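You operate a simulated robot arm through the tools that you are given. There is no shell and no other tool. Be economical: measure what you need, move in short steps, check, and stop when the job is done.

Carry out the task below with a simulated robot arm. There is one attempt and no reset: what you move stays moved.

JOB
Raise the crate to about 60 cm, put the DE booklet on its shelf, shut and bar the lid.
Fine: move the lift only with the lid shut; both catches.
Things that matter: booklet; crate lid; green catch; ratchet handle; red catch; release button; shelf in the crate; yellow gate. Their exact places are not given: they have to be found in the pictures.

It is judged by the outcome, as a careful person would: the job done as asked, and still so three seconds after it is handed in. It fails if anything else is knocked over, pushed out of place, dropped, spilled or broken. Lids that push on must go on centred and level and be pressed home; caps that screw on are set level and turned clockwise until they are tight.

ROBOT AND FRAMES
A 6-joint arm with a two-finger gripper on a trunk, on a base that drives. Base frame: it is fixed to the floor where the robot stands at the start and does not move with it; the origin is under the middle of the robot, x ahead of it, y to its left, z up; the surface under the hand at the start is at about z = 71.4. Lengths are in cm, angles in degrees, forces in N, time in s.
Its first joint turns from -166.0 to 166.0 degrees. Places, roughly: crate lid [80, -40, 70]; green catch [50, -70, 70]; ratchet handle [70, -60, 60]; red catch [70, -10, 70]; release button [60, -50, 60]; shelf in the crate [70, -30, 60]; yellow gate [90, 30, 80]. Payload 2.54 kg.
The TCP is the grasp point between the finger pads, 3 cm short of the fingertips. In the tool frame z runs along the fingers and y along their closing line. Largest opening 11.6 cm; the body of the gripper starts 9.5 cm behind the TCP.
Orientation is that of the tool frame in the base frame, as [roll, pitch, yaw] about the fixed x, y, z axes, in that order (R = Rz(yaw) Ry(pitch) Rx(roll)). With the fingers straight down and closing along the base's y, the tool's x points along the base's -x, its y along +y and its z along -z.

CONTROLS
- The arm moves only by the tool send_rows. Its argument "commands" is a list of rows, each a list of 6 numbers: the shift along the tool's x, y, z in mm, then the turn, a rotation vector about the tool's x, y, z in degrees. In form: [[dx, dy, dz, rx, ry, rz], ...]. A call has 1 to 10 rows; each row is the pose to reach, as a shift and turn from the pose commanded when the call began, along the tool's axes at that moment. "grip" is the gripper command, from -1 (shut) to 1 (fully open), values between in proportion, set as the call begins (left out, the last holds). A row lasts 0.2 s, in which the tool goes at most 5 cm and 8.6 degrees; a call with a longer step from one row to the next is refused whole, and so is a gripper value outside its range. Where a pose cannot be reached the arm comes as near as it can. A force on the tool above 90 N (or 10 N above the force at the start of the call, whichever is more), or a blocked arm, ends the call early, and 0.2 s more pass. Each finger travels about 7.2 cm/s and halts on what it meets, pressing with about 38 N; the grip force reading is that of the motor and also rises with nothing between the fingers. The clock runs only during rows and for 0.2 s after the last one: add rows that repeat a pose to give the fingers time. It gives the time, the measured TCP pose, the force on the tool (base axes), the opening and the grip force at its end, in the units of the frame above (readings bear some noise), with the torque about the TCP (base axes, N m) and any sound that the robot's microphone picked up, and new pictures: "views" is both (left out), scene, wrist or none.
- Cameras (640 x 400 px; columns grow to the right, rows downward): "scene" is now at [-5.1, 11.89, 143.31]; the picture's right is [-0.48, -0.88, 0.00], its down [-0.42, 0.23, -0.88] and it looks along [0.77, -0.42, -0.48] (base axes); focal length 281 px, centre (320, 200). "wrist" rides on the gripper at [6.9, -1.5, -12.2] in the tool frame; the picture's right is [0.21, 0.98, 0.00], its down [-0.83, 0.18, -0.53] and it looks along [-0.52, 0.11, 0.85] (tool axes); focal length 251 px, centre (320, 200).
- drive_base(legs): drives the robot by 1 to 6 legs, each [ahead, left, turn to the left] in cm, cm and degrees, along the robot's own axes; the way and the turn of a leg run together, so that a leg with both is an arc; at most 150 cm and 180 degrees a leg. The arm and the cameras ride along, it lands a little off, and it stops where it bumps. It gives what a move gives, and a new picture of the scene camera.
- turn_head(pan, tilt): turns the head with the scene camera to pan (to the left, within 120 degrees either way) and tilt (down, from -29 to 69), counted from straight ahead of the robot. It gives what a move gives, and a new picture of the scene camera.
- measure_at(camera, pixels): for up to 12 pixels [column, row] of the newest picture of that camera ("zoom" is the newest enlarged one), the place [x, y, z] in the base frame of the surface seen there, good to about 0.3 cm, but the place of the scene camera against the robot may be out by one fixed shift of up to 2.5 cm in any direction. The clock stands still meanwhile.
- close_up(camera, box): a new picture of the part [left, top, right, bottom] of that camera's present view, enlarged. The clock stands still meanwhile.
- close_job(): hands the job in; it is judged then, once.

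Work in short steps. Measure before you move; look again where a grasp or a placing could have gone wrong, and mend it. You have 80 turns and 260 pictures in all, those below and enlarged ones among them. Open the gripper and draw the arm clear of the work before you hand the job in, unless the task says otherwise; then end with one line.

The tools are called as name(argument=value, ...) on one line, values as JSON. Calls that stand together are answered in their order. send_rows: Moves the arm, as the interface text tells. Its arguments: {"type":"object","properties":{"commands":{"type":"array"},"grip":{"type":"number"},"views":{"type":"string","enum":["both","scene","wrist","none"]}},"required":["commands"]} The other tools are called the same way: drive_base (legs) drives the base; turn_head (pan, tilt) turns the head that bears the scene camera; measure_at (camera, pixels) gives the place of the surface under pixels of a picture; close_up (camera, box) takes an enlarged picture of a part of a camera's view; close_job () hands the job in.

At the start:

```text
time_s: 0.0
position: [62.87, -25.11, 129.8]
ee_rot: [179.9, -0.1, -180.0]
force: [0.6, 0.5, 0.5]
wrist_torque: [0.0, -0.04, -0.01]
finger_gap: 11.58
finger_force: 0.1
robot x, y, heading: [0.35, -0.08, 0.1]
head pan, tilt: [-28.6, 28.5]
```

scene: 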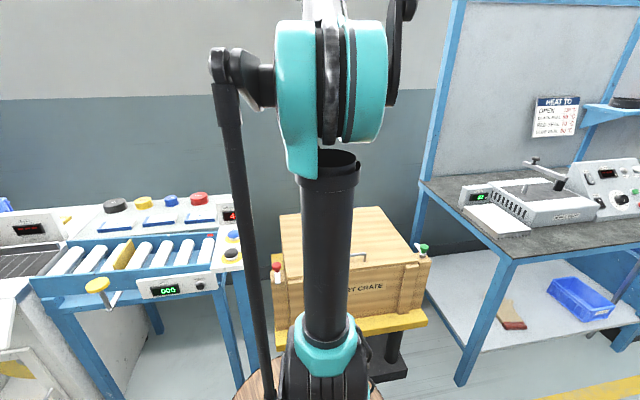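
wrist: 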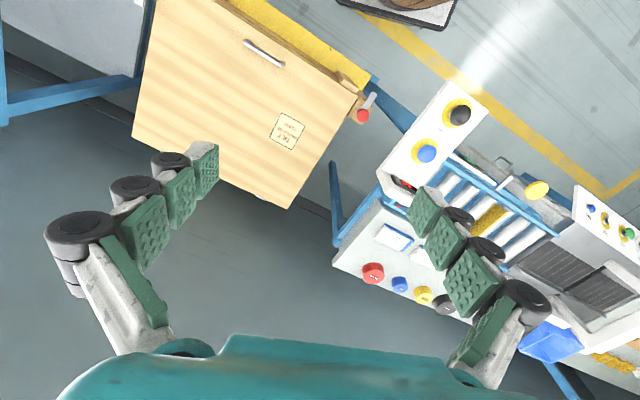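

The scene shows the crate at (350,265) on a yellow lift table, with the red catch at (277,267) and the green catch at (422,248). I'll enlarge it and look around for the booklet, the ratchet and the button.

close_up(camera="scene", box=[240, 190, 450, 400])

close_up(camera="scene", box=[0, 180, 260, 340])

measure_at(camera="scene", pixels=[[277, 267], [424, 247], [355, 255], [380, 210], [282, 215], [275, 290], [425, 262], [420, 318], [290, 325], [97, 285], [165, 290], [395, 365]])

turn_head(pan=20, tilt=40)

```text
1.90 times, centred on (345, 295) of scene
```

zoom: 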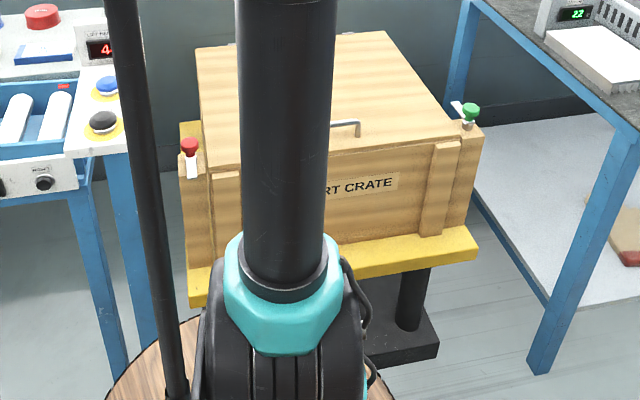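

```text
2.46 times, centred on (130, 260) of scene
```

zoom: 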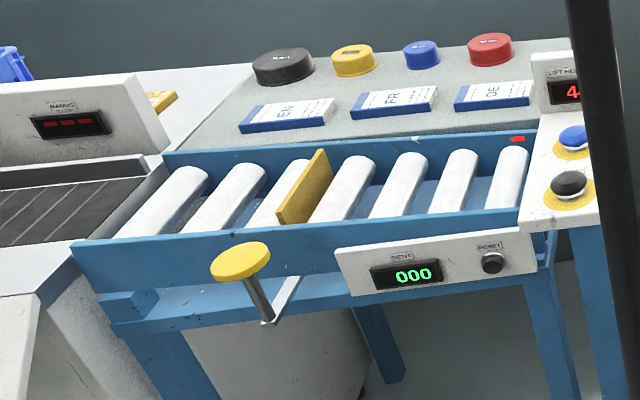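

```text
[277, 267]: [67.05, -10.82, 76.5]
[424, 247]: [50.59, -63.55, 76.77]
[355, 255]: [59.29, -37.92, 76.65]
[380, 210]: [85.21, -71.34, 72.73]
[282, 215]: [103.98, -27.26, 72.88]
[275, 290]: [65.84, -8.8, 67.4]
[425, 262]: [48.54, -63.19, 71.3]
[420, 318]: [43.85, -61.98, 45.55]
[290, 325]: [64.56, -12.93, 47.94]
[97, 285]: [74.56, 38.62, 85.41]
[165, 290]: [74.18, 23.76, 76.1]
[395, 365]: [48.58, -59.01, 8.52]
```

```text
time_s: 1.2
position: [62.84, -25.28, 129.81]
ee_rot: [-180.0, 0.0, 179.9]
force: [-1.0, 0.6, 0.5]
wrist_torque: [-0.01, -0.01, -0.02]
finger_gap: 11.6
finger_force: 0.1
robot x, y, heading: [0.0, 0.08, 0.1]
head pan, tilt: [20.0, 40.0]
```

scene: 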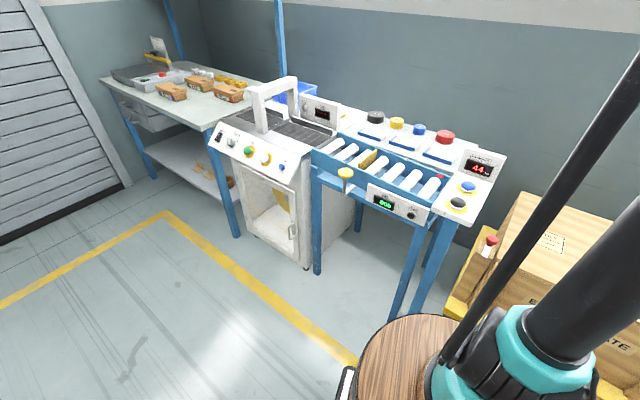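

Now there is a clear view of the console; I'll enlarge the lift display and buttons, and the booklets.

close_up(camera="scene", box=[400, 120, 530, 220])

close_up(camera="scene", box=[300, 90, 480, 230])

measure_at(camera="scene", pixels=[[468, 185], [458, 201], [372, 132], [404, 141], [438, 153], [366, 161], [345, 173], [440, 178], [445, 137], [411, 215]])

turn_head(pan=-50, tilt=50)

```text
4.00 times, centred on (465, 170) of scene
```

zoom: 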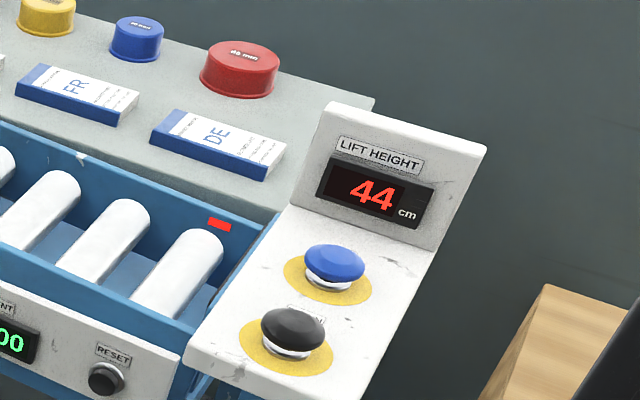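

```text
2.86 times, centred on (390, 160) of scene
```

zoom: 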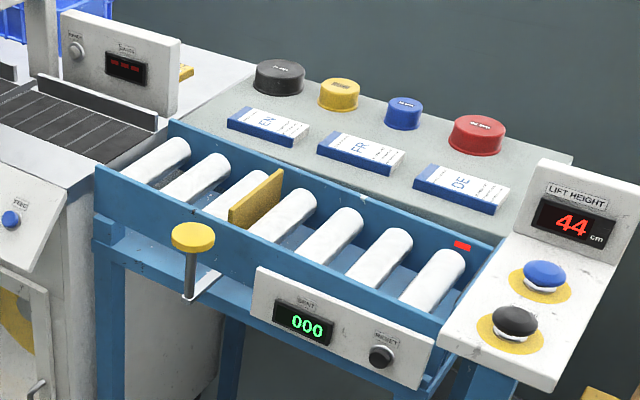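

```text
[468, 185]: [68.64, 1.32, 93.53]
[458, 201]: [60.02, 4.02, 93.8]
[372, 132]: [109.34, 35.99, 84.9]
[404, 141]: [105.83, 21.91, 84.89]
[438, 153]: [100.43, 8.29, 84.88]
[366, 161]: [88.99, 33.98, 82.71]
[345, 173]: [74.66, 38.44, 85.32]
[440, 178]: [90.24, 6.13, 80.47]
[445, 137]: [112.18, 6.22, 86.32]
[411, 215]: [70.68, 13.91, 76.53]
```

```text
time_s: 2.6
position: [62.84, -25.23, 129.79]
ee_rot: [180.0, 0.0, -180.0]
force: [-0.5, 0.0, 0.7]
wrist_torque: [0.0, -0.03, 0.0]
finger_gap: 11.6
finger_force: 0.0
robot x, y, heading: [-0.12, -0.01, -0.0]
head pan, tilt: [-50.0, 50.0]
```

scene: 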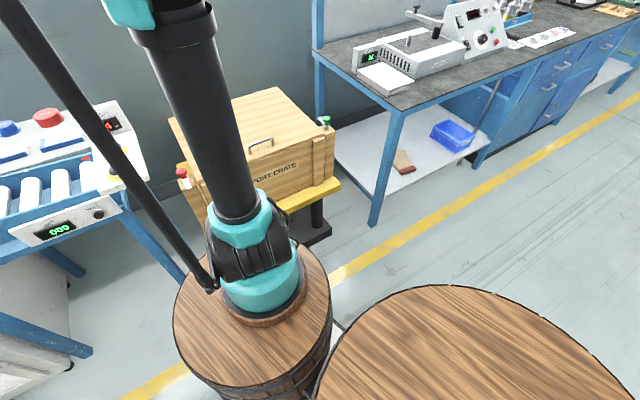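

The crate is better seen here; I'll enlarge it along with the floor around it to find the ratchet and release button.

close_up(camera="scene", box=[165, 80, 355, 250])

close_up(camera="wrist", box=[120, 0, 500, 230])

close_up(camera="scene", box=[290, 90, 350, 190])

measure_at(camera="scene", pixels=[[470, 340], [300, 370], [320, 122], [324, 118], [182, 172], [262, 140], [278, 90]])

```text
2.35 times, centred on (260, 165) of scene
```

zoom: 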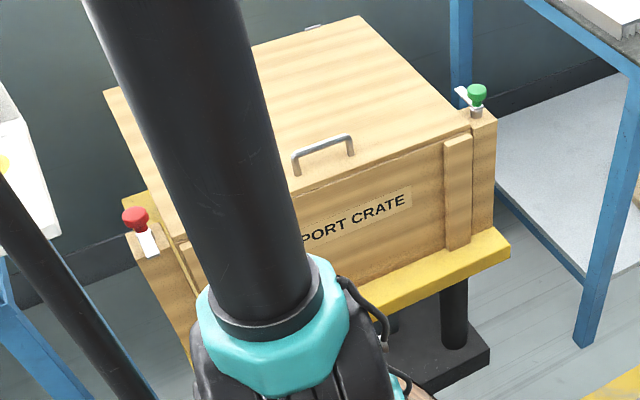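

```text
1.68 times, centred on (310, 115) of wrist
```

zoom: 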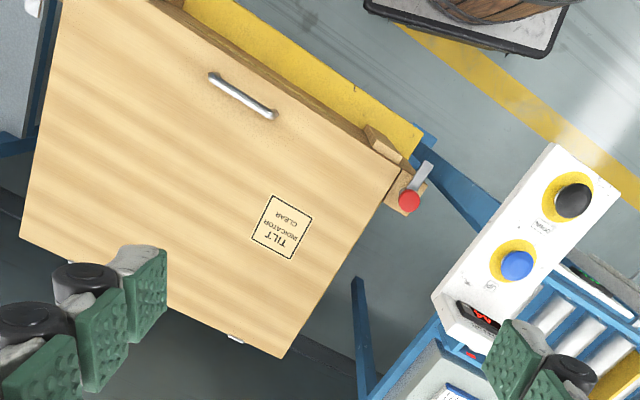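

```text
4.00 times, centred on (320, 140) of scene
```

zoom: 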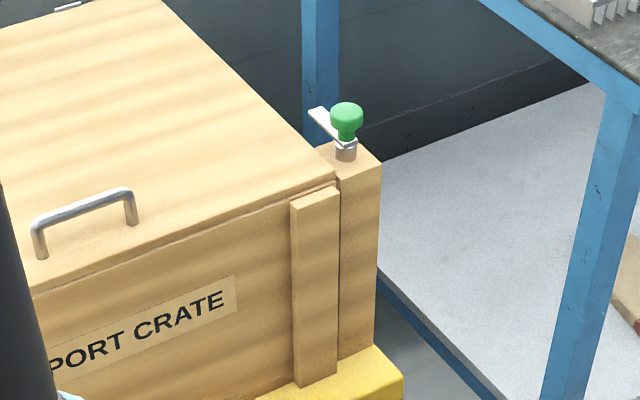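

```text
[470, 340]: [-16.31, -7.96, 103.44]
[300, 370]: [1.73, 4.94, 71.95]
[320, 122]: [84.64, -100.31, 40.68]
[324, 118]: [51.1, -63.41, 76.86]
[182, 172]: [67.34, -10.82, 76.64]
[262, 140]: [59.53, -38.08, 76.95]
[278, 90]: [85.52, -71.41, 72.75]
```

I'll measure with the wrist camera, which is the exact one, to find the scene camera's shift, and zoom on the labels by the buttons.

measure_at(camera="wrist", pixels=[[459, 115], [427, 153], [363, 115], [263, 52], [371, 99], [330, 95]])

close_up(camera="wrist", box=[380, 80, 500, 200])

```text
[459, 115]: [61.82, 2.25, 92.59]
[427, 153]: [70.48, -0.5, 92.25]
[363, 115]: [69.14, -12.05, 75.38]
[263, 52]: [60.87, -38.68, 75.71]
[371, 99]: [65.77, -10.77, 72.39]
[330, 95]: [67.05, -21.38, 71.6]
```

```text
3.33 times, centred on (440, 140) of wrist
```

zoom: 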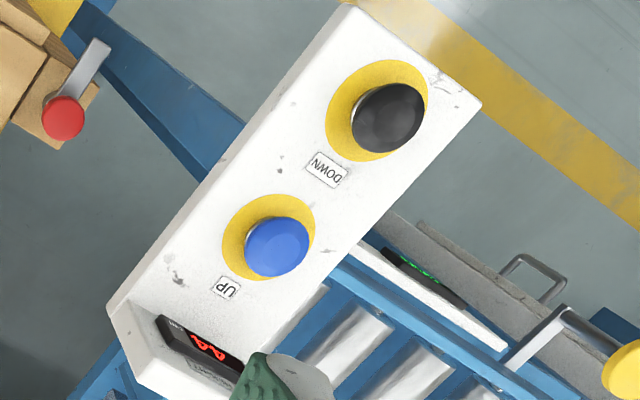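

The scene camera's shift comes out at about (+1.8, -1.3, -1.2), and UP is the blue button at [70.5, -0.5, 92.3]. I'll close the gripper and move above it, stopping with the tips about 4 cm higher.

send_rows(commands=[[-9, 28, 33, 0, 0, 0], [-18, 56, 66, 0, 0, 0], [-27, 84, 99, 0, 0, 0], [-36, 112, 132, 0, 0, 0], [-45, 140, 165, 0, 0, 0], [-54, 168, 198, 0, 0, 0], [-63, 196, 231, 0, 0, 0], [-72, 224, 264, 0, 0, 0], [-77, 247, 298, 0, 0, 0], [-77, 247, 298, 0, 0, 0]], grip=-1)

turn_head(pan=-15, tilt=40)

```text
time_s: 4.8
position: [70.31, -0.41, 99.76]
ee_rot: [180.0, 0.0, -180.0]
force: [-0.6, 0.5, 0.1]
wrist_torque: [0.03, 0.01, 0.02]
finger_gap: 0.01
finger_force: 28.6
robot x, y, heading: [0.13, -0.22, -0.1]
head pan, tilt: [-50.0, 50.0]
```

scene: 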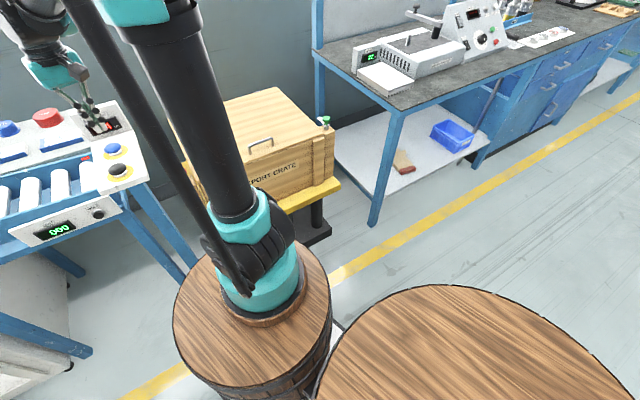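
wrist: 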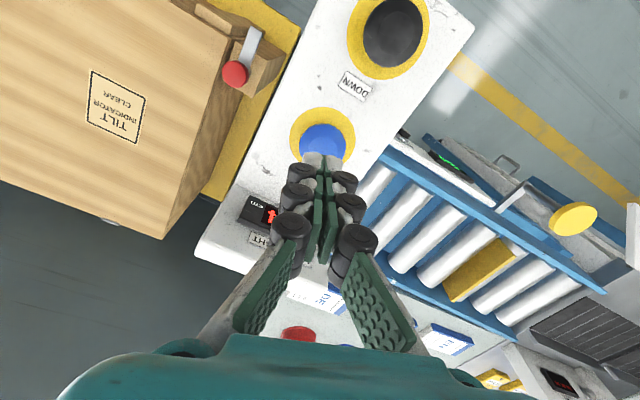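

```text
time_s: 5.8
position: [70.39, -0.41, 99.9]
ee_rot: [-180.0, 0.0, 179.9]
force: [0.3, 1.1, -0.4]
wrist_torque: [0.02, 0.03, 0.03]
finger_gap: 0.0
finger_force: 28.5
robot x, y, heading: [0.39, 0.05, 0.1]
head pan, tilt: [-15.0, 40.0]
```

scene: 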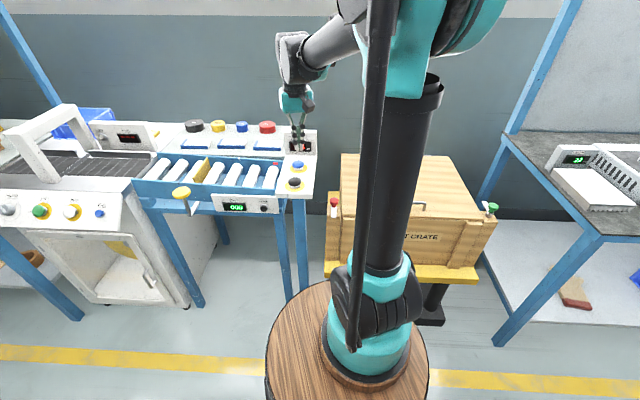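

I'll measure the button from the wrist view at (322,140) before pressing, and check how readable the display is in the scene view.

measure_at(camera="wrist", pixels=[[322, 134], [310, 140], [336, 140], [300, 128], [350, 130], [262, 212], [235, 75], [255, 45]])

close_up(camera="scene", box=[260, 110, 340, 200])

```text
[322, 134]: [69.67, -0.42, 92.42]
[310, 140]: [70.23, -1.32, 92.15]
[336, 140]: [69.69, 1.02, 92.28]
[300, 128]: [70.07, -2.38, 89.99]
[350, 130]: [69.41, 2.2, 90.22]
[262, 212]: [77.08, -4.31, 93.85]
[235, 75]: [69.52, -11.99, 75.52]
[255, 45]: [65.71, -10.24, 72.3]
```

```text
4.44 times, centred on (300, 155) of scene
```

zoom: 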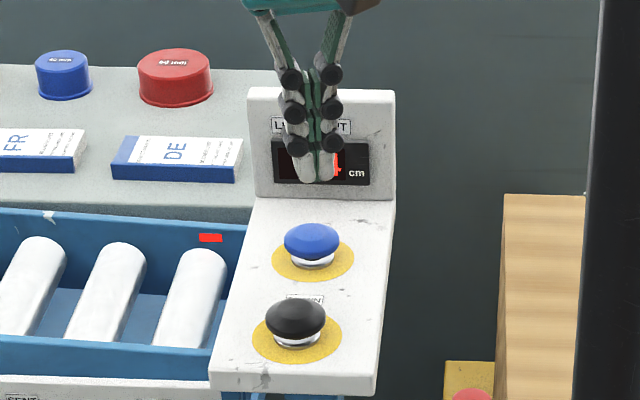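

The fingers are centred over blue (top z 92.4, tips at about 96.9). A short press then release will show how the lift responds.

send_rows(commands=[[0, 0, 35, 0, 0, 0], [0, 0, 47, 0, 0, 0], [0, 0, 52, 0, 0, 0], [0, 0, 52, 0, 0, 0], [0, 0, 35, 0, 0, 0]])

close_up(camera="scene", box=[260, 110, 340, 200])

close_up(camera="wrist", box=[200, 160, 320, 260])

```text
time_s: 7.0
position: [70.51, -0.41, 96.4]
ee_rot: [-180.0, 0.0, -180.0]
force: [-0.6, -0.6, 0.1]
wrist_torque: [-0.03, 0.0, -0.02]
finger_gap: 0.0
finger_force: 29.2
robot x, y, heading: [-0.32, -0.15, 0.0]
head pan, tilt: [-15.0, 40.0]
heard: click
```

scene: 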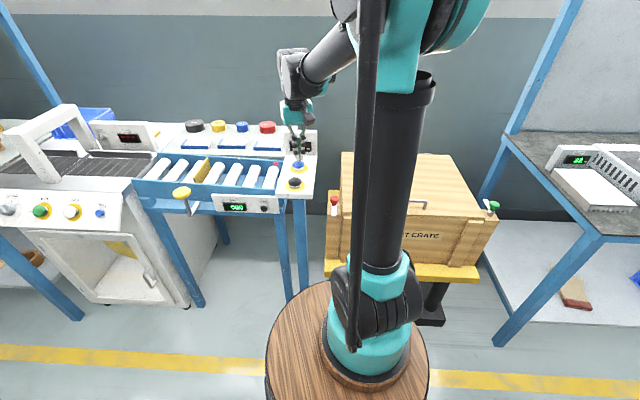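
wrist: 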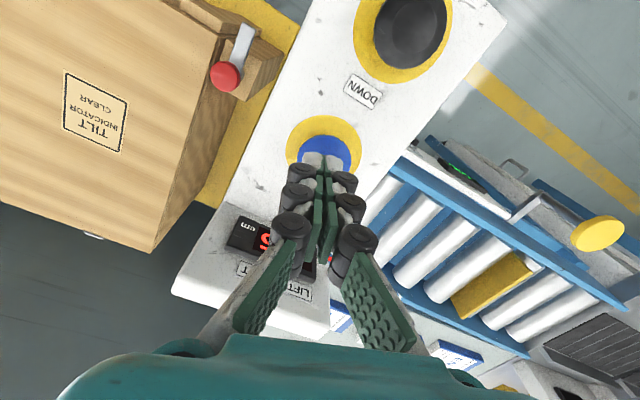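

```text
4.44 times, centred on (300, 155) of scene
```

zoom: 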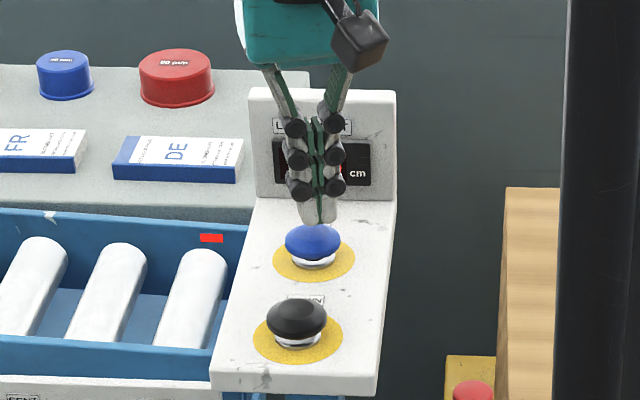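

```text
4.00 times, centred on (260, 210) of wrist
```

zoom: 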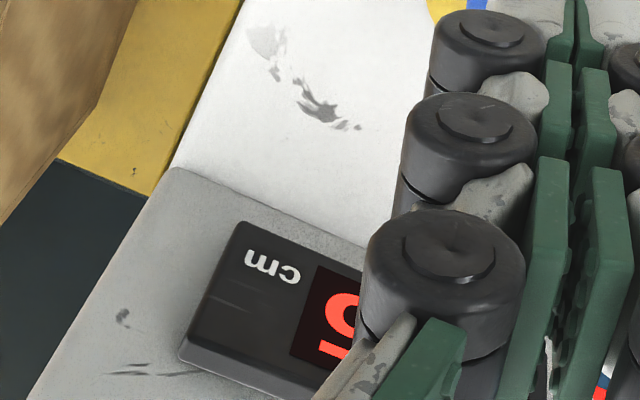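

The last digit now reads 5, so the lift goes up while the button is held. I'll press for longer, about 1.6 s, and gauge the rate by measuring the red catch's z.

measure_at(camera="wrist", pixels=[[225, 76], [95, 110]])

send_rows(commands=[[0, 0, 12, 0, 0, 0], [0, 0, 17, 0, 0, 0], [0, 0, 17, 0, 0, 0], [0, 0, 17, 0, 0, 0], [0, 0, 17, 0, 0, 0], [0, 0, 17, 0, 0, 0], [0, 0, 17, 0, 0, 0], [0, 0, 17, 0, 0, 0], [0, 0, 17, 0, 0, 0], [0, 0, 0, 0, 0, 0]], views="wrist")

close_up(camera="wrist", box=[200, 160, 320, 260])

```text
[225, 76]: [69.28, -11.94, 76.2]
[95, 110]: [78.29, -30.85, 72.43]
```

```text
time_s: 9.2
position: [70.63, -0.37, 96.43]
ee_rot: [-179.9, 0.1, 180.0]
force: [-0.9, 0.3, 1.6]
wrist_torque: [0.0, 0.06, -0.05]
finger_gap: 0.0
finger_force: 28.7
robot x, y, heading: [-0.02, 0.1, -0.1]
head pan, tilt: [-15.0, 40.0]
heard: click
```

wrist: 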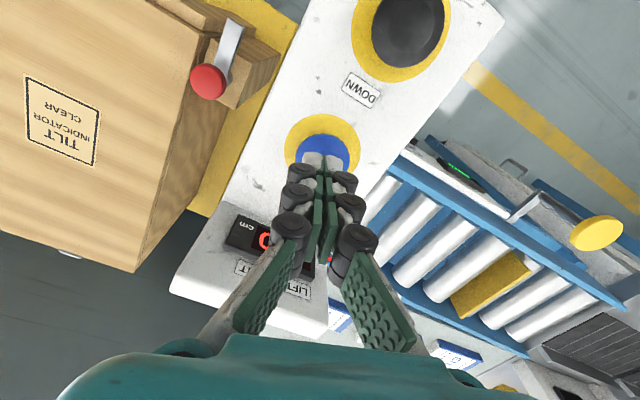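

```text
4.00 times, centred on (260, 210) of wrist
```

zoom: 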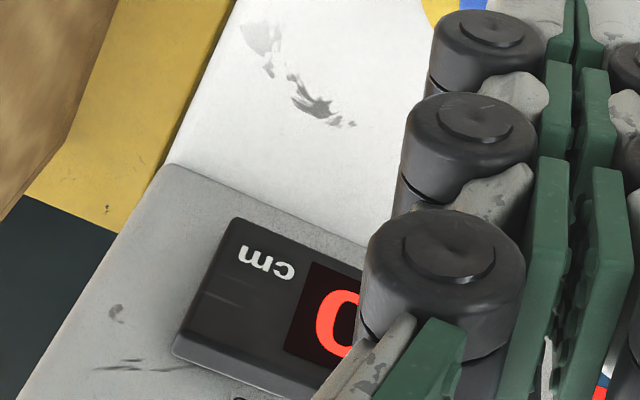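

The digit now looks like a 0, which would be 50. I'll check it against the catch height and give another press of the same length.

measure_at(camera="wrist", pixels=[[207, 80], [60, 140]])

send_rows(commands=[[0, 0, 12, 0, 0, 0], [0, 0, 17, 0, 0, 0], [0, 0, 17, 0, 0, 0], [0, 0, 17, 0, 0, 0], [0, 0, 17, 0, 0, 0], [0, 0, 17, 0, 0, 0], [0, 0, 17, 0, 0, 0], [0, 0, 17, 0, 0, 0], [0, 0, 17, 0, 0, 0], [0, 0, 0, 0, 0, 0]], views="wrist")

close_up(camera="wrist", box=[200, 160, 320, 260])

```text
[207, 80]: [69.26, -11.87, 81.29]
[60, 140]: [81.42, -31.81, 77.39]
```

```text
time_s: 11.4
position: [70.74, -0.49, 96.51]
ee_rot: [-180.0, 0.0, 180.0]
force: [0.5, -0.3, 0.8]
wrist_torque: [0.0, 0.01, 0.04]
finger_gap: 0.04
finger_force: 28.8
robot x, y, heading: [-0.24, -0.54, -0.2]
head pan, tilt: [-15.0, 40.0]
heard: click
```

wrist: 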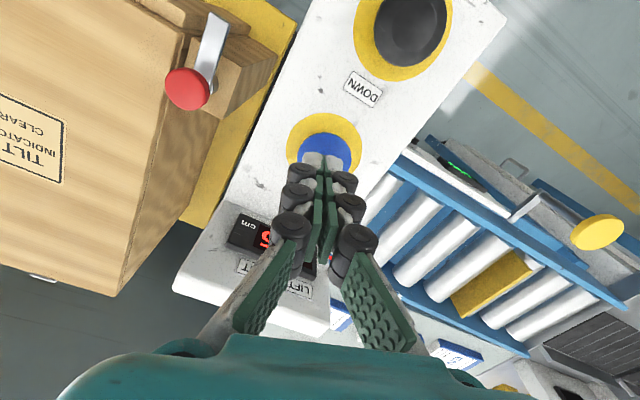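

```text
4.00 times, centred on (260, 210) of wrist
```

zoom: 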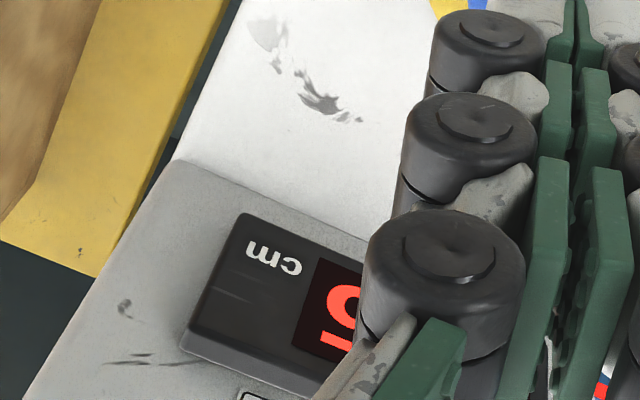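

Each press adds about 5 cm and it should now be at 55, so one more press of the same length.

send_rows(commands=[[0, 0, 12, 0, 0, 0], [0, 0, 17, 0, 0, 0], [0, 0, 17, 0, 0, 0], [0, 0, 17, 0, 0, 0], [0, 0, 17, 0, 0, 0], [0, 0, 17, 0, 0, 0], [0, 0, 17, 0, 0, 0], [0, 0, 17, 0, 0, 0], [0, 0, 17, 0, 0, 0], [0, 0, 0, 0, 0, 0]], views="none")

send_rows(commands=[[0, 0, -50, 0, 0, 0], [0, 0, -100, 0, 0, 0], [0, 40, -150, 0, 0, 0], [0, 80, -200, 0, 0, 0], [0, 80, -200, 0, 0, 0]])

close_up(camera="scene", box=[260, 110, 340, 200])

```text
time_s: 13.6
position: [70.54, -0.41, 96.47]
ee_rot: [180.0, 0.1, 180.0]
force: [0.4, -0.2, -0.6]
wrist_torque: [0.01, 0.04, 0.02]
finger_gap: 0.0
finger_force: 28.6
robot x, y, heading: [-0.07, -0.16, -0.0]
head pan, tilt: [-15.0, 40.0]
```

```text
refused: row 3 steps farther than a row can; nothing moved
```

```text
4.44 times, centred on (300, 155) of scene
```

zoom: 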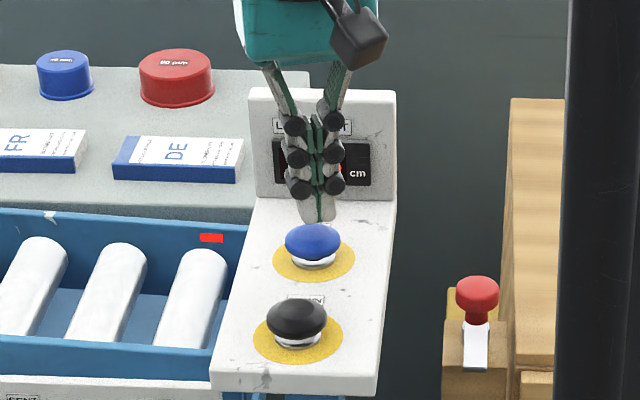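

The fingers hide the display, so I'll rise and move left to uncover it.

send_rows(commands=[[0, 0, -45, 0, 0, 0], [0, 0, -90, 0, 0, 0], [0, 30, -120, 0, 0, 0], [0, 60, -150, 0, 0, 0], [0, 90, -180, 0, 0, 0], [0, 90, -180, 0, 0, 0]])

close_up(camera="scene", box=[260, 110, 340, 200])

```text
time_s: 15.0
position: [70.26, 8.16, 114.58]
ee_rot: [179.9, 0.1, -180.0]
force: [0.0, 0.2, 0.0]
wrist_torque: [0.02, -0.01, 0.0]
finger_gap: 0.0
finger_force: 28.8
robot x, y, heading: [-0.32, -0.0, 0.1]
head pan, tilt: [-15.0, 40.0]
```

scene: 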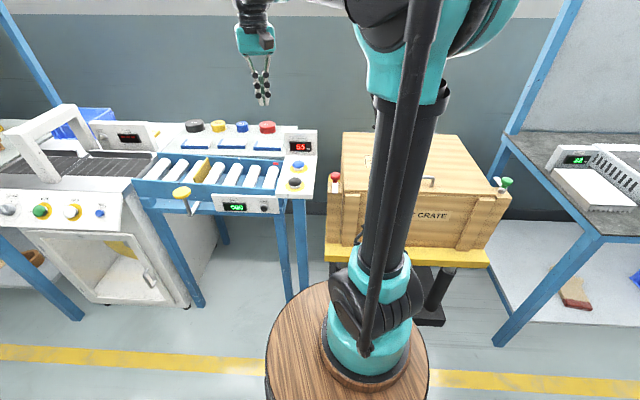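
wrist: 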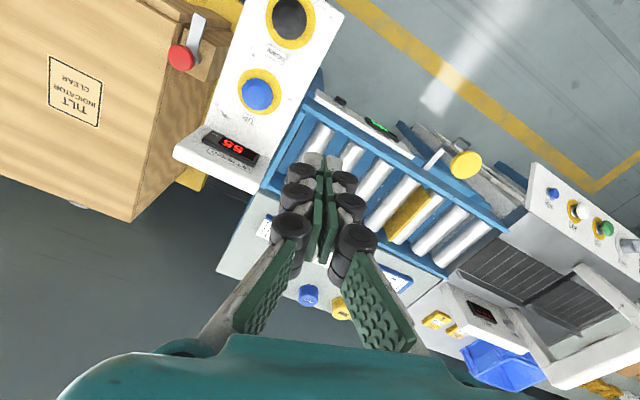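

```text
4.44 times, centred on (300, 155) of scene
```

zoom: 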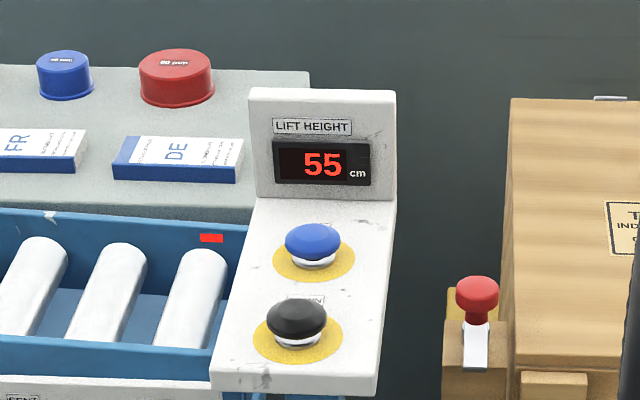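

The display reads 55 because the last press gave no click. I'll go back and press 3 mm deeper for the same time.

send_rows(commands=[[0, -30, 30, 0, 0, 0], [0, -60, 60, 0, 0, 0], [0, -88, 90, 0, 0, 0], [0, -88, 135, 0, 0, 0], [0, -88, 170, 0, 0, 0]], views="none")

send_rows(commands=[[0, 0, 22, 0, 0, 0], [0, 0, 30, 0, 0, 0], [0, 0, 30, 0, 0, 0], [0, 0, 30, 0, 0, 0], [0, 0, 30, 0, 0, 0], [0, 0, 30, 0, 0, 0], [0, 0, 30, 0, 0, 0], [0, 0, 30, 0, 0, 0], [0, 0, 0, 0, 0, 0]], views="none")

send_rows(commands=[[0, 0, -45, 0, 0, 0], [0, 0, -90, 0, 0, 0], [0, 30, -120, 0, 0, 0], [0, 60, -150, 0, 0, 0], [0, 90, -180, 0, 0, 0], [0, 90, -180, 0, 0, 0]])

close_up(camera="scene", box=[260, 110, 340, 200])

```text
time_s: 16.2
position: [70.41, -0.23, 97.38]
ee_rot: [-180.0, 0.0, -180.0]
force: [-0.4, -0.3, 0.7]
wrist_torque: [0.03, -0.04, 0.01]
finger_gap: 0.04
finger_force: 28.0
robot x, y, heading: [-0.25, -0.03, -0.1]
head pan, tilt: [-15.0, 40.0]
```

```text
time_s: 18.2
position: [70.79, 0.04, 97.39]
ee_rot: [-179.9, 0.0, -179.9]
force: [0.4, 0.2, 0.6]
wrist_torque: [-0.03, 0.02, 0.03]
finger_gap: 0.01
finger_force: 28.6
robot x, y, heading: [0.3, -0.33, -0.2]
head pan, tilt: [-15.0, 40.0]
heard: click
```

```text
time_s: 19.6
position: [70.67, 8.88, 115.2]
ee_rot: [180.0, 0.1, -180.0]
force: [-0.4, -0.2, 0.1]
wrist_torque: [-0.01, 0.02, -0.01]
finger_gap: 0.0
finger_force: 28.9
robot x, y, heading: [-0.06, -0.08, 0.3]
head pan, tilt: [-15.0, 40.0]
```

scene: 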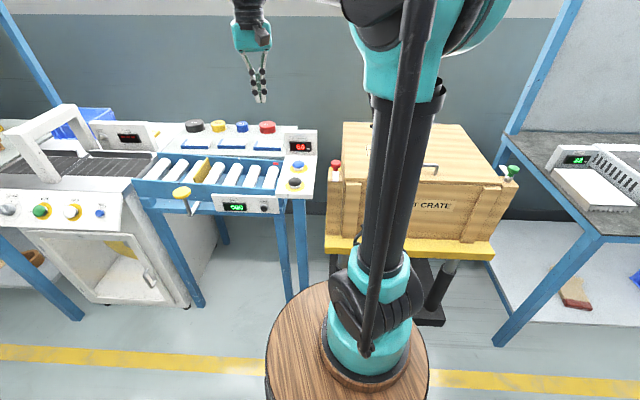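
wrist: 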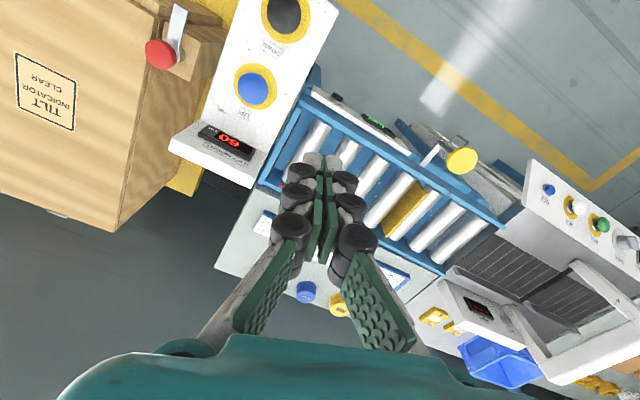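

```text
4.44 times, centred on (300, 155) of scene
```

zoom: 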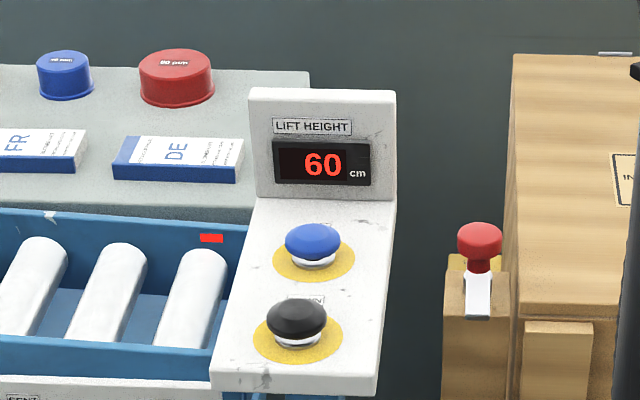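

The lift is at 60. Next I'll look at the raised crate and the base footprint, since I may need to drive closer to open the lid.

turn_head(pan=-40, tilt=60)

close_up(camera="wrist", box=[0, 0, 240, 230])

```text
time_s: 20.5
position: [70.67, 8.92, 115.19]
ee_rot: [-179.9, 0.0, 180.0]
force: [0.0, 0.2, 0.0]
wrist_torque: [0.01, 0.01, -0.01]
finger_gap: 0.02
finger_force: 28.9
robot x, y, heading: [0.06, -0.19, -0.0]
head pan, tilt: [-40.0, 60.0]
```

scene: 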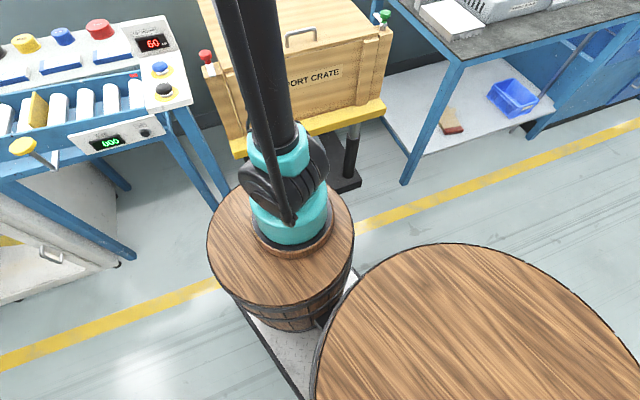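

```text
1.74 times, centred on (120, 115) of wrist
```

zoom: 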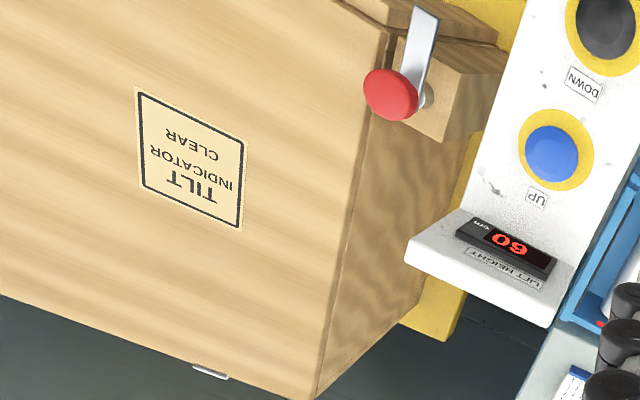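

I'll measure the barrel extent, the crate's handle, lid edges and catches (scene view, then corrected).

measure_at(camera="scene", pixels=[[353, 235], [300, 184], [208, 235], [356, 275], [315, 36], [288, 42], [301, 37], [384, 15], [206, 56], [345, 182], [400, 182], [383, 108]])

close_up(camera="scene", box=[190, 0, 400, 130])

measure_at(camera="wrist", pixels=[[160, 52], [178, 15], [120, 228], [60, 210], [143, 50], [30, 90]])

```text
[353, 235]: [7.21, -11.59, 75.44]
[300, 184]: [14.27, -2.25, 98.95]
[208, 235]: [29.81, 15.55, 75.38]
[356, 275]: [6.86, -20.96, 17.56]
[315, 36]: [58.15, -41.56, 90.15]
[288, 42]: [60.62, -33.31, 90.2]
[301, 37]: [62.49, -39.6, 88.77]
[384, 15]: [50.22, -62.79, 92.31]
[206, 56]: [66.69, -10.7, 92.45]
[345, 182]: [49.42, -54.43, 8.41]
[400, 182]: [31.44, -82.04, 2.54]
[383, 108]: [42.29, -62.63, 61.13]
```

```text
3.05 times, centred on (295, 65) of scene
```

zoom: 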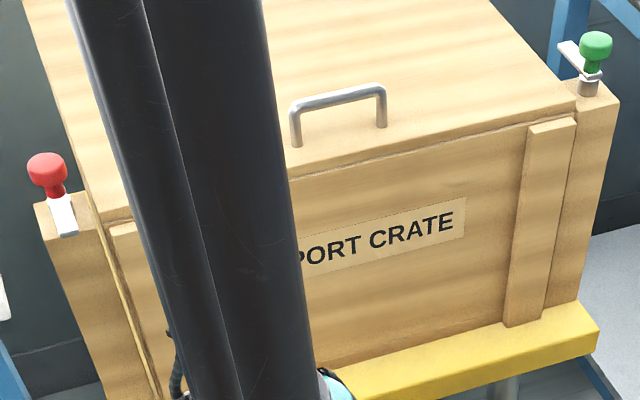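

```text
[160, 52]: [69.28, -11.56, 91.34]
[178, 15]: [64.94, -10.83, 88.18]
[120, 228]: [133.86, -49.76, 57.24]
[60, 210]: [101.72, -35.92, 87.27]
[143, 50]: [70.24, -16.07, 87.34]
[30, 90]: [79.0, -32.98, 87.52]
```

The barrel front is about 27 cm clear of the platform. I'll drive 15 cm toward the crate along its depth axis so the opened lid stays within reach.

drive_base(legs=[[14.3, -4.5, 0]])

```text
time_s: 21.9
position: [85.15, 4.22, 115.02]
ee_rot: [179.9, 0.0, 179.9]
force: [-0.6, -0.7, 0.2]
wrist_torque: [-0.03, 0.01, -0.02]
finger_gap: 0.02
finger_force: 28.5
robot x, y, heading: [14.68, -4.65, -0.5]
head pan, tilt: [-40.0, 60.0]
```

scene: 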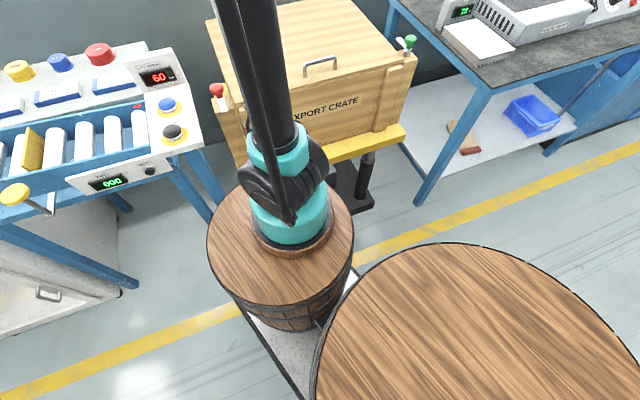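

The robot is now at (14.7, -4.6). I'll move the gripper over the handle at about [61.1, -38.8, 91] and turn it -73.4° so the fingers close across the bar.

send_rows(commands=[[20.5, -36.8, 8.5, 0, 0, -7.34], [41, -73.6, 17, 0, 0, -14.68], [61.5, -110.4, 25.5, 0, 0, -22.02], [82, -147.2, 34, 0, 0, -29.36], [102.5, -184, 42.5, 0, 0, -36.7], [123, -220.8, 51, 0, 0, -44.04], [143.5, -257.6, 59.5, 0, 0, -51.38], [164, -294.4, 68, 0, 0, -58.72], [184.5, -331.2, 76.5, 0, 0, -66.06], [205, -368, 85, 0, 0, -73.4]], grip=-0.2)

```text
time_s: 24.1
position: [64.33, -32.62, 106.89]
ee_rot: [-180.0, 0.0, -106.7]
force: [0.0, 0.0, 0.6]
wrist_torque: [-0.01, 0.03, 0.0]
finger_gap: 4.67
finger_force: 0.0
robot x, y, heading: [14.6, -4.71, -0.0]
head pan, tilt: [-40.0, 60.0]
```

scene: 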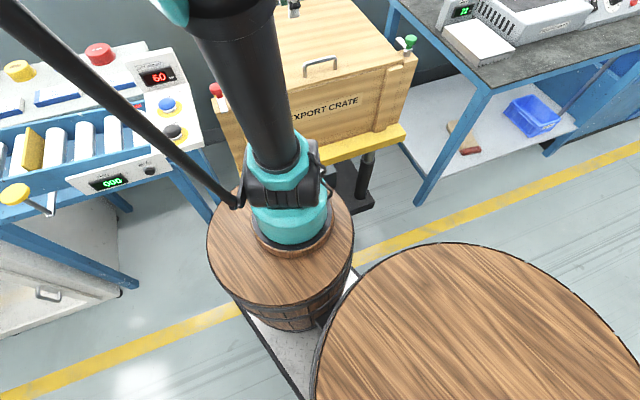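
wrist: 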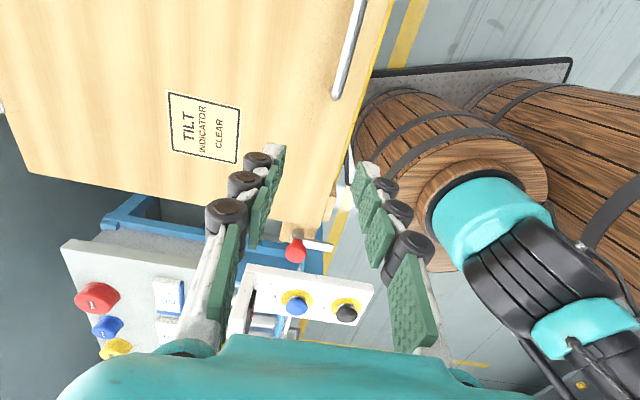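

The bar shows in the wrist view from (338,95) up to (362,2). I'll measure it together with the lid corners.

measure_at(camera="wrist", pixels=[[337, 93], [349, 45], [361, 3], [325, 215], [369, 60], [30, 170], [296, 250], [326, 246], [375, 40]])

```text
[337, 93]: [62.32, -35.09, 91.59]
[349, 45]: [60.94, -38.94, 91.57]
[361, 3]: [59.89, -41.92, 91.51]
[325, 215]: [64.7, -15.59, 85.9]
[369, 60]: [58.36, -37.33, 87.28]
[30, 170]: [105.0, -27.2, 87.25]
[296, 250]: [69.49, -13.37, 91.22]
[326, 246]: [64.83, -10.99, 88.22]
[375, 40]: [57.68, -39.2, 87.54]
```

The bar's centre is at about [61.0, -38.7], top z 91.57, with the lid surface at 87.3. I'll come down over it so the tips end at z≈90, then close.

send_rows(commands=[[34, 7, 20, 0, 0, 0], [67.8, 14.5, 40, 0, 0, 0], [67.8, 14.5, 85, 0, 0, 0], [67.8, 14.5, 120, 0, 0, 0], [67.8, 14.5, 139, 0, 0, 0], [67.8, 14.5, 139, 0, 0, 0]])

send_rows(commands=[[0, 0, 0, 0, 0, 0], [0, 0, 0, 0, 0, 0], [0, 0, 0, 0, 0, 0], [0, 0, 0, 0, 0, 0]], grip=-1)

```text
time_s: 25.5
position: [60.99, -38.84, 92.83]
ee_rot: [179.9, 0.0, -106.7]
force: [-0.1, 1.0, 0.2]
wrist_torque: [-0.01, 0.04, 0.0]
finger_gap: 4.64
finger_force: 0.0
robot x, y, heading: [14.5, -4.66, 0.1]
head pan, tilt: [-40.0, 60.0]
```

scene: 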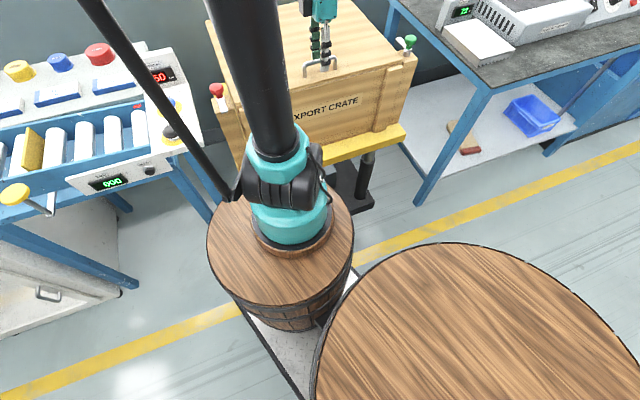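
wrist: 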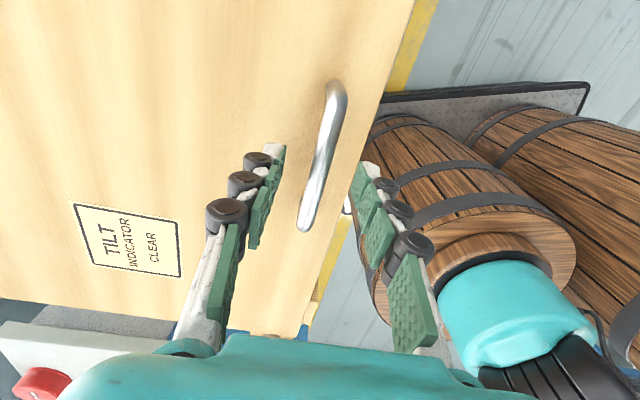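

```text
time_s: 26.5
position: [61.07, -39.05, 92.79]
ee_rot: [180.0, 0.1, -106.7]
force: [16.8, -4.8, -0.9]
wrist_torque: [-0.06, -0.32, -0.85]
finger_gap: 1.11
finger_force: 38.5
robot x, y, heading: [14.42, -5.02, -0.3]
head pan, tilt: [-40.0, 60.0]
```

scene: 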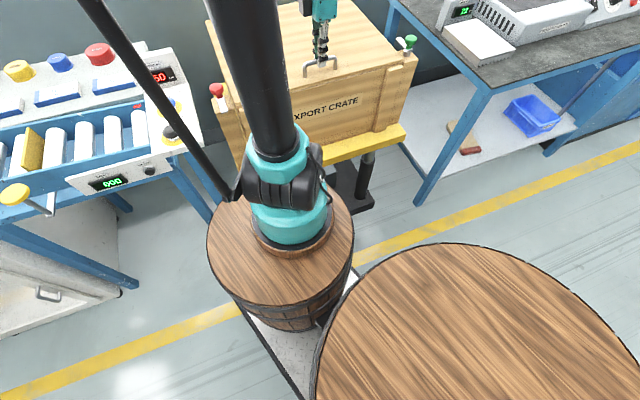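
wrist: 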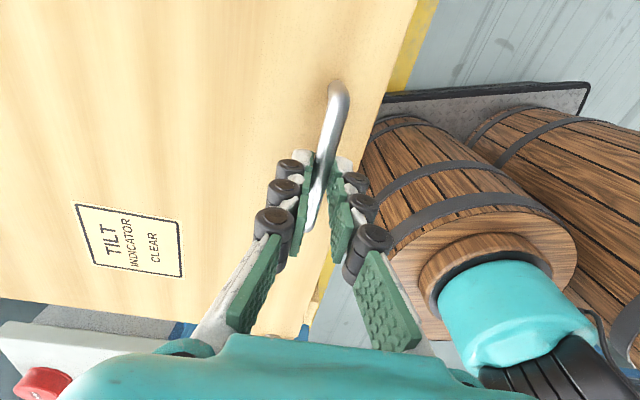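

The bar is gripped (gap 1.1, 38 N). I'll lift it along the hinge arc to about 15°, keeping the tool upright so the bar can roll between the pads.

send_rows(commands=[[0, -3, -16, 0, 0, 0], [0, -6, -34, 0, 0, 0], [0, -10, -50, 0, 0, 0], [0, -14, -67, 0, 0, 0], [0, -19, -83, 0, 0, 0], [0, -24, -99, 0, 0, 0]])

```text
time_s: 27.9
position: [63.25, -39.41, 102.63]
ee_rot: [-179.9, -0.1, -106.7]
force: [-34.5, -18.1, 7.7]
wrist_torque: [-0.39, 0.74, -0.81]
finger_gap: 1.14
finger_force: 38.0
robot x, y, heading: [14.57, -4.67, -0.0]
head pan, tilt: [-40.0, 60.0]
```

scene: 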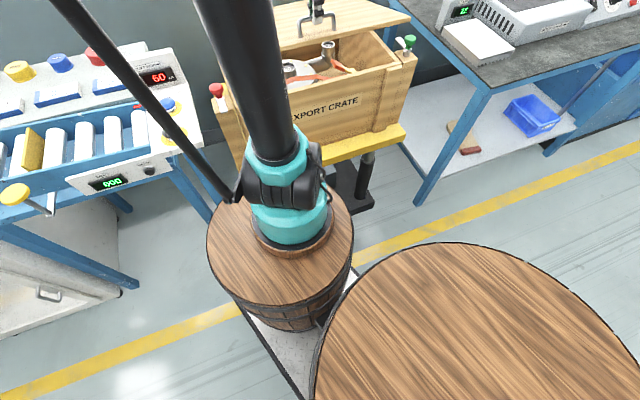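
wrist: 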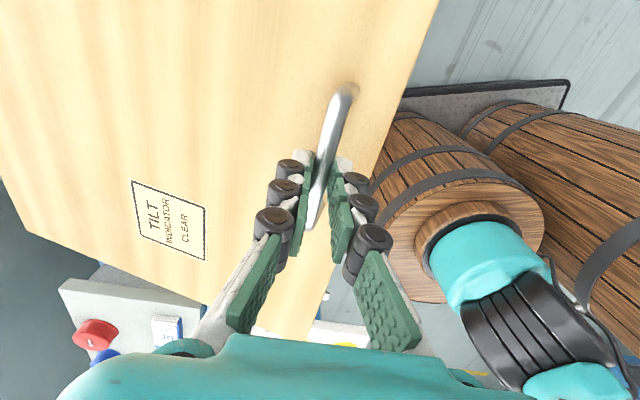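

The lid lifts cleanly, and I can see contents with an orange strap inside the crate. The side force of (-34,-18) N means the pull is slightly off line, so I'll correct yaw by 2° and the position by a few mm, and go on to about 30°.

send_rows(commands=[[4, 5, 0, 0, 0, 2], [4, -2, -16, 0, 0, 2], [4, -9, -31, 0, 0, 2], [4, -17, -47, 0, 0, 2], [4, -25, -61, 0, 0, 2], [4, -34, -76, 0, 0, 2], [4, -43, -90, 0, 0, 2]])

```text
time_s: 29.5
position: [67.73, -41.1, 111.6]
ee_rot: [179.9, 0.0, -108.7]
force: [12.0, 13.1, -7.5]
wrist_torque: [0.61, -0.23, 0.37]
finger_gap: 1.1
finger_force: 38.7
robot x, y, heading: [14.17, -4.69, 0.1]
head pan, tilt: [-40.0, 60.0]
```

scene: 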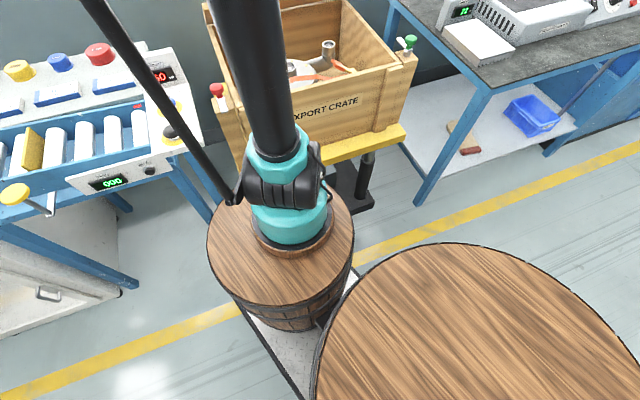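
wrist: 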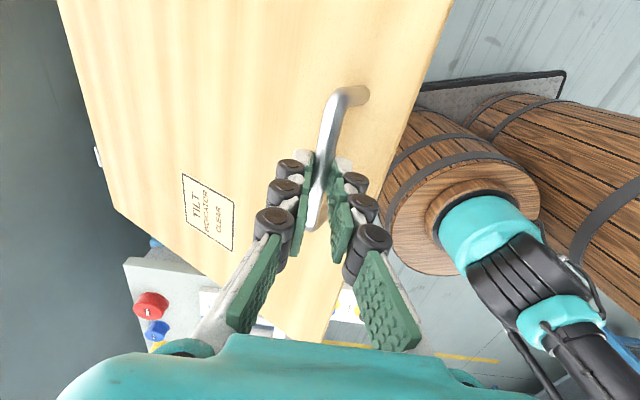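

Forces are small now. I'll continue from 30° to 50°, tilting the tool 15° along with the lid to keep the fingers clear of the panel.

send_rows(commands=[[2, -11, -14, -2, 0, 0], [2, -22, -27, -4, 0, 0], [2, -34, -40, -6, 0, 0], [2, -46, -52, -8, 0, 0], [2, -59, -63, -10, 0, 0], [2, -71, -74, -12, 0, 0], [2, -85, -85, -14, 0, 0], [2, -99, -95, -15, 0, 0]])

```text
time_s: 31.3
position: [77.15, -44.22, 121.13]
ee_rot: [165.0, 0.1, -108.5]
force: [22.1, 27.6, -20.9]
wrist_torque: [0.65, -0.57, 0.18]
finger_gap: 1.13
finger_force: 37.8
robot x, y, heading: [14.63, -4.88, -0.3]
head pan, tilt: [-40.0, 60.0]
```

scene: 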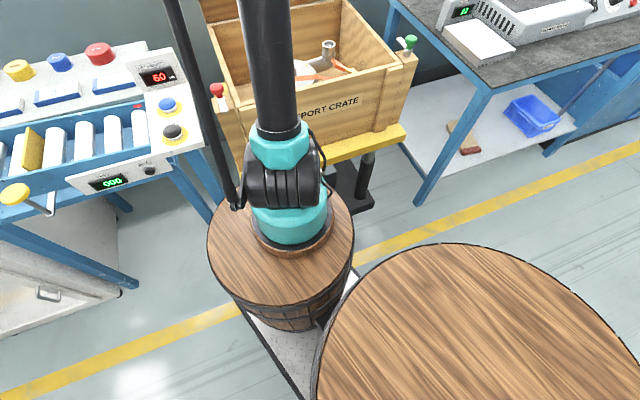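
wrist: 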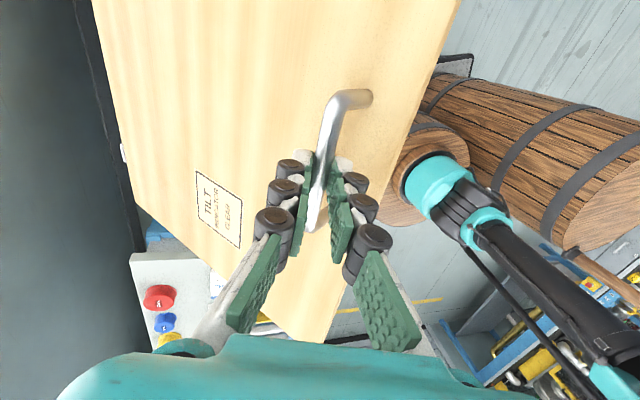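

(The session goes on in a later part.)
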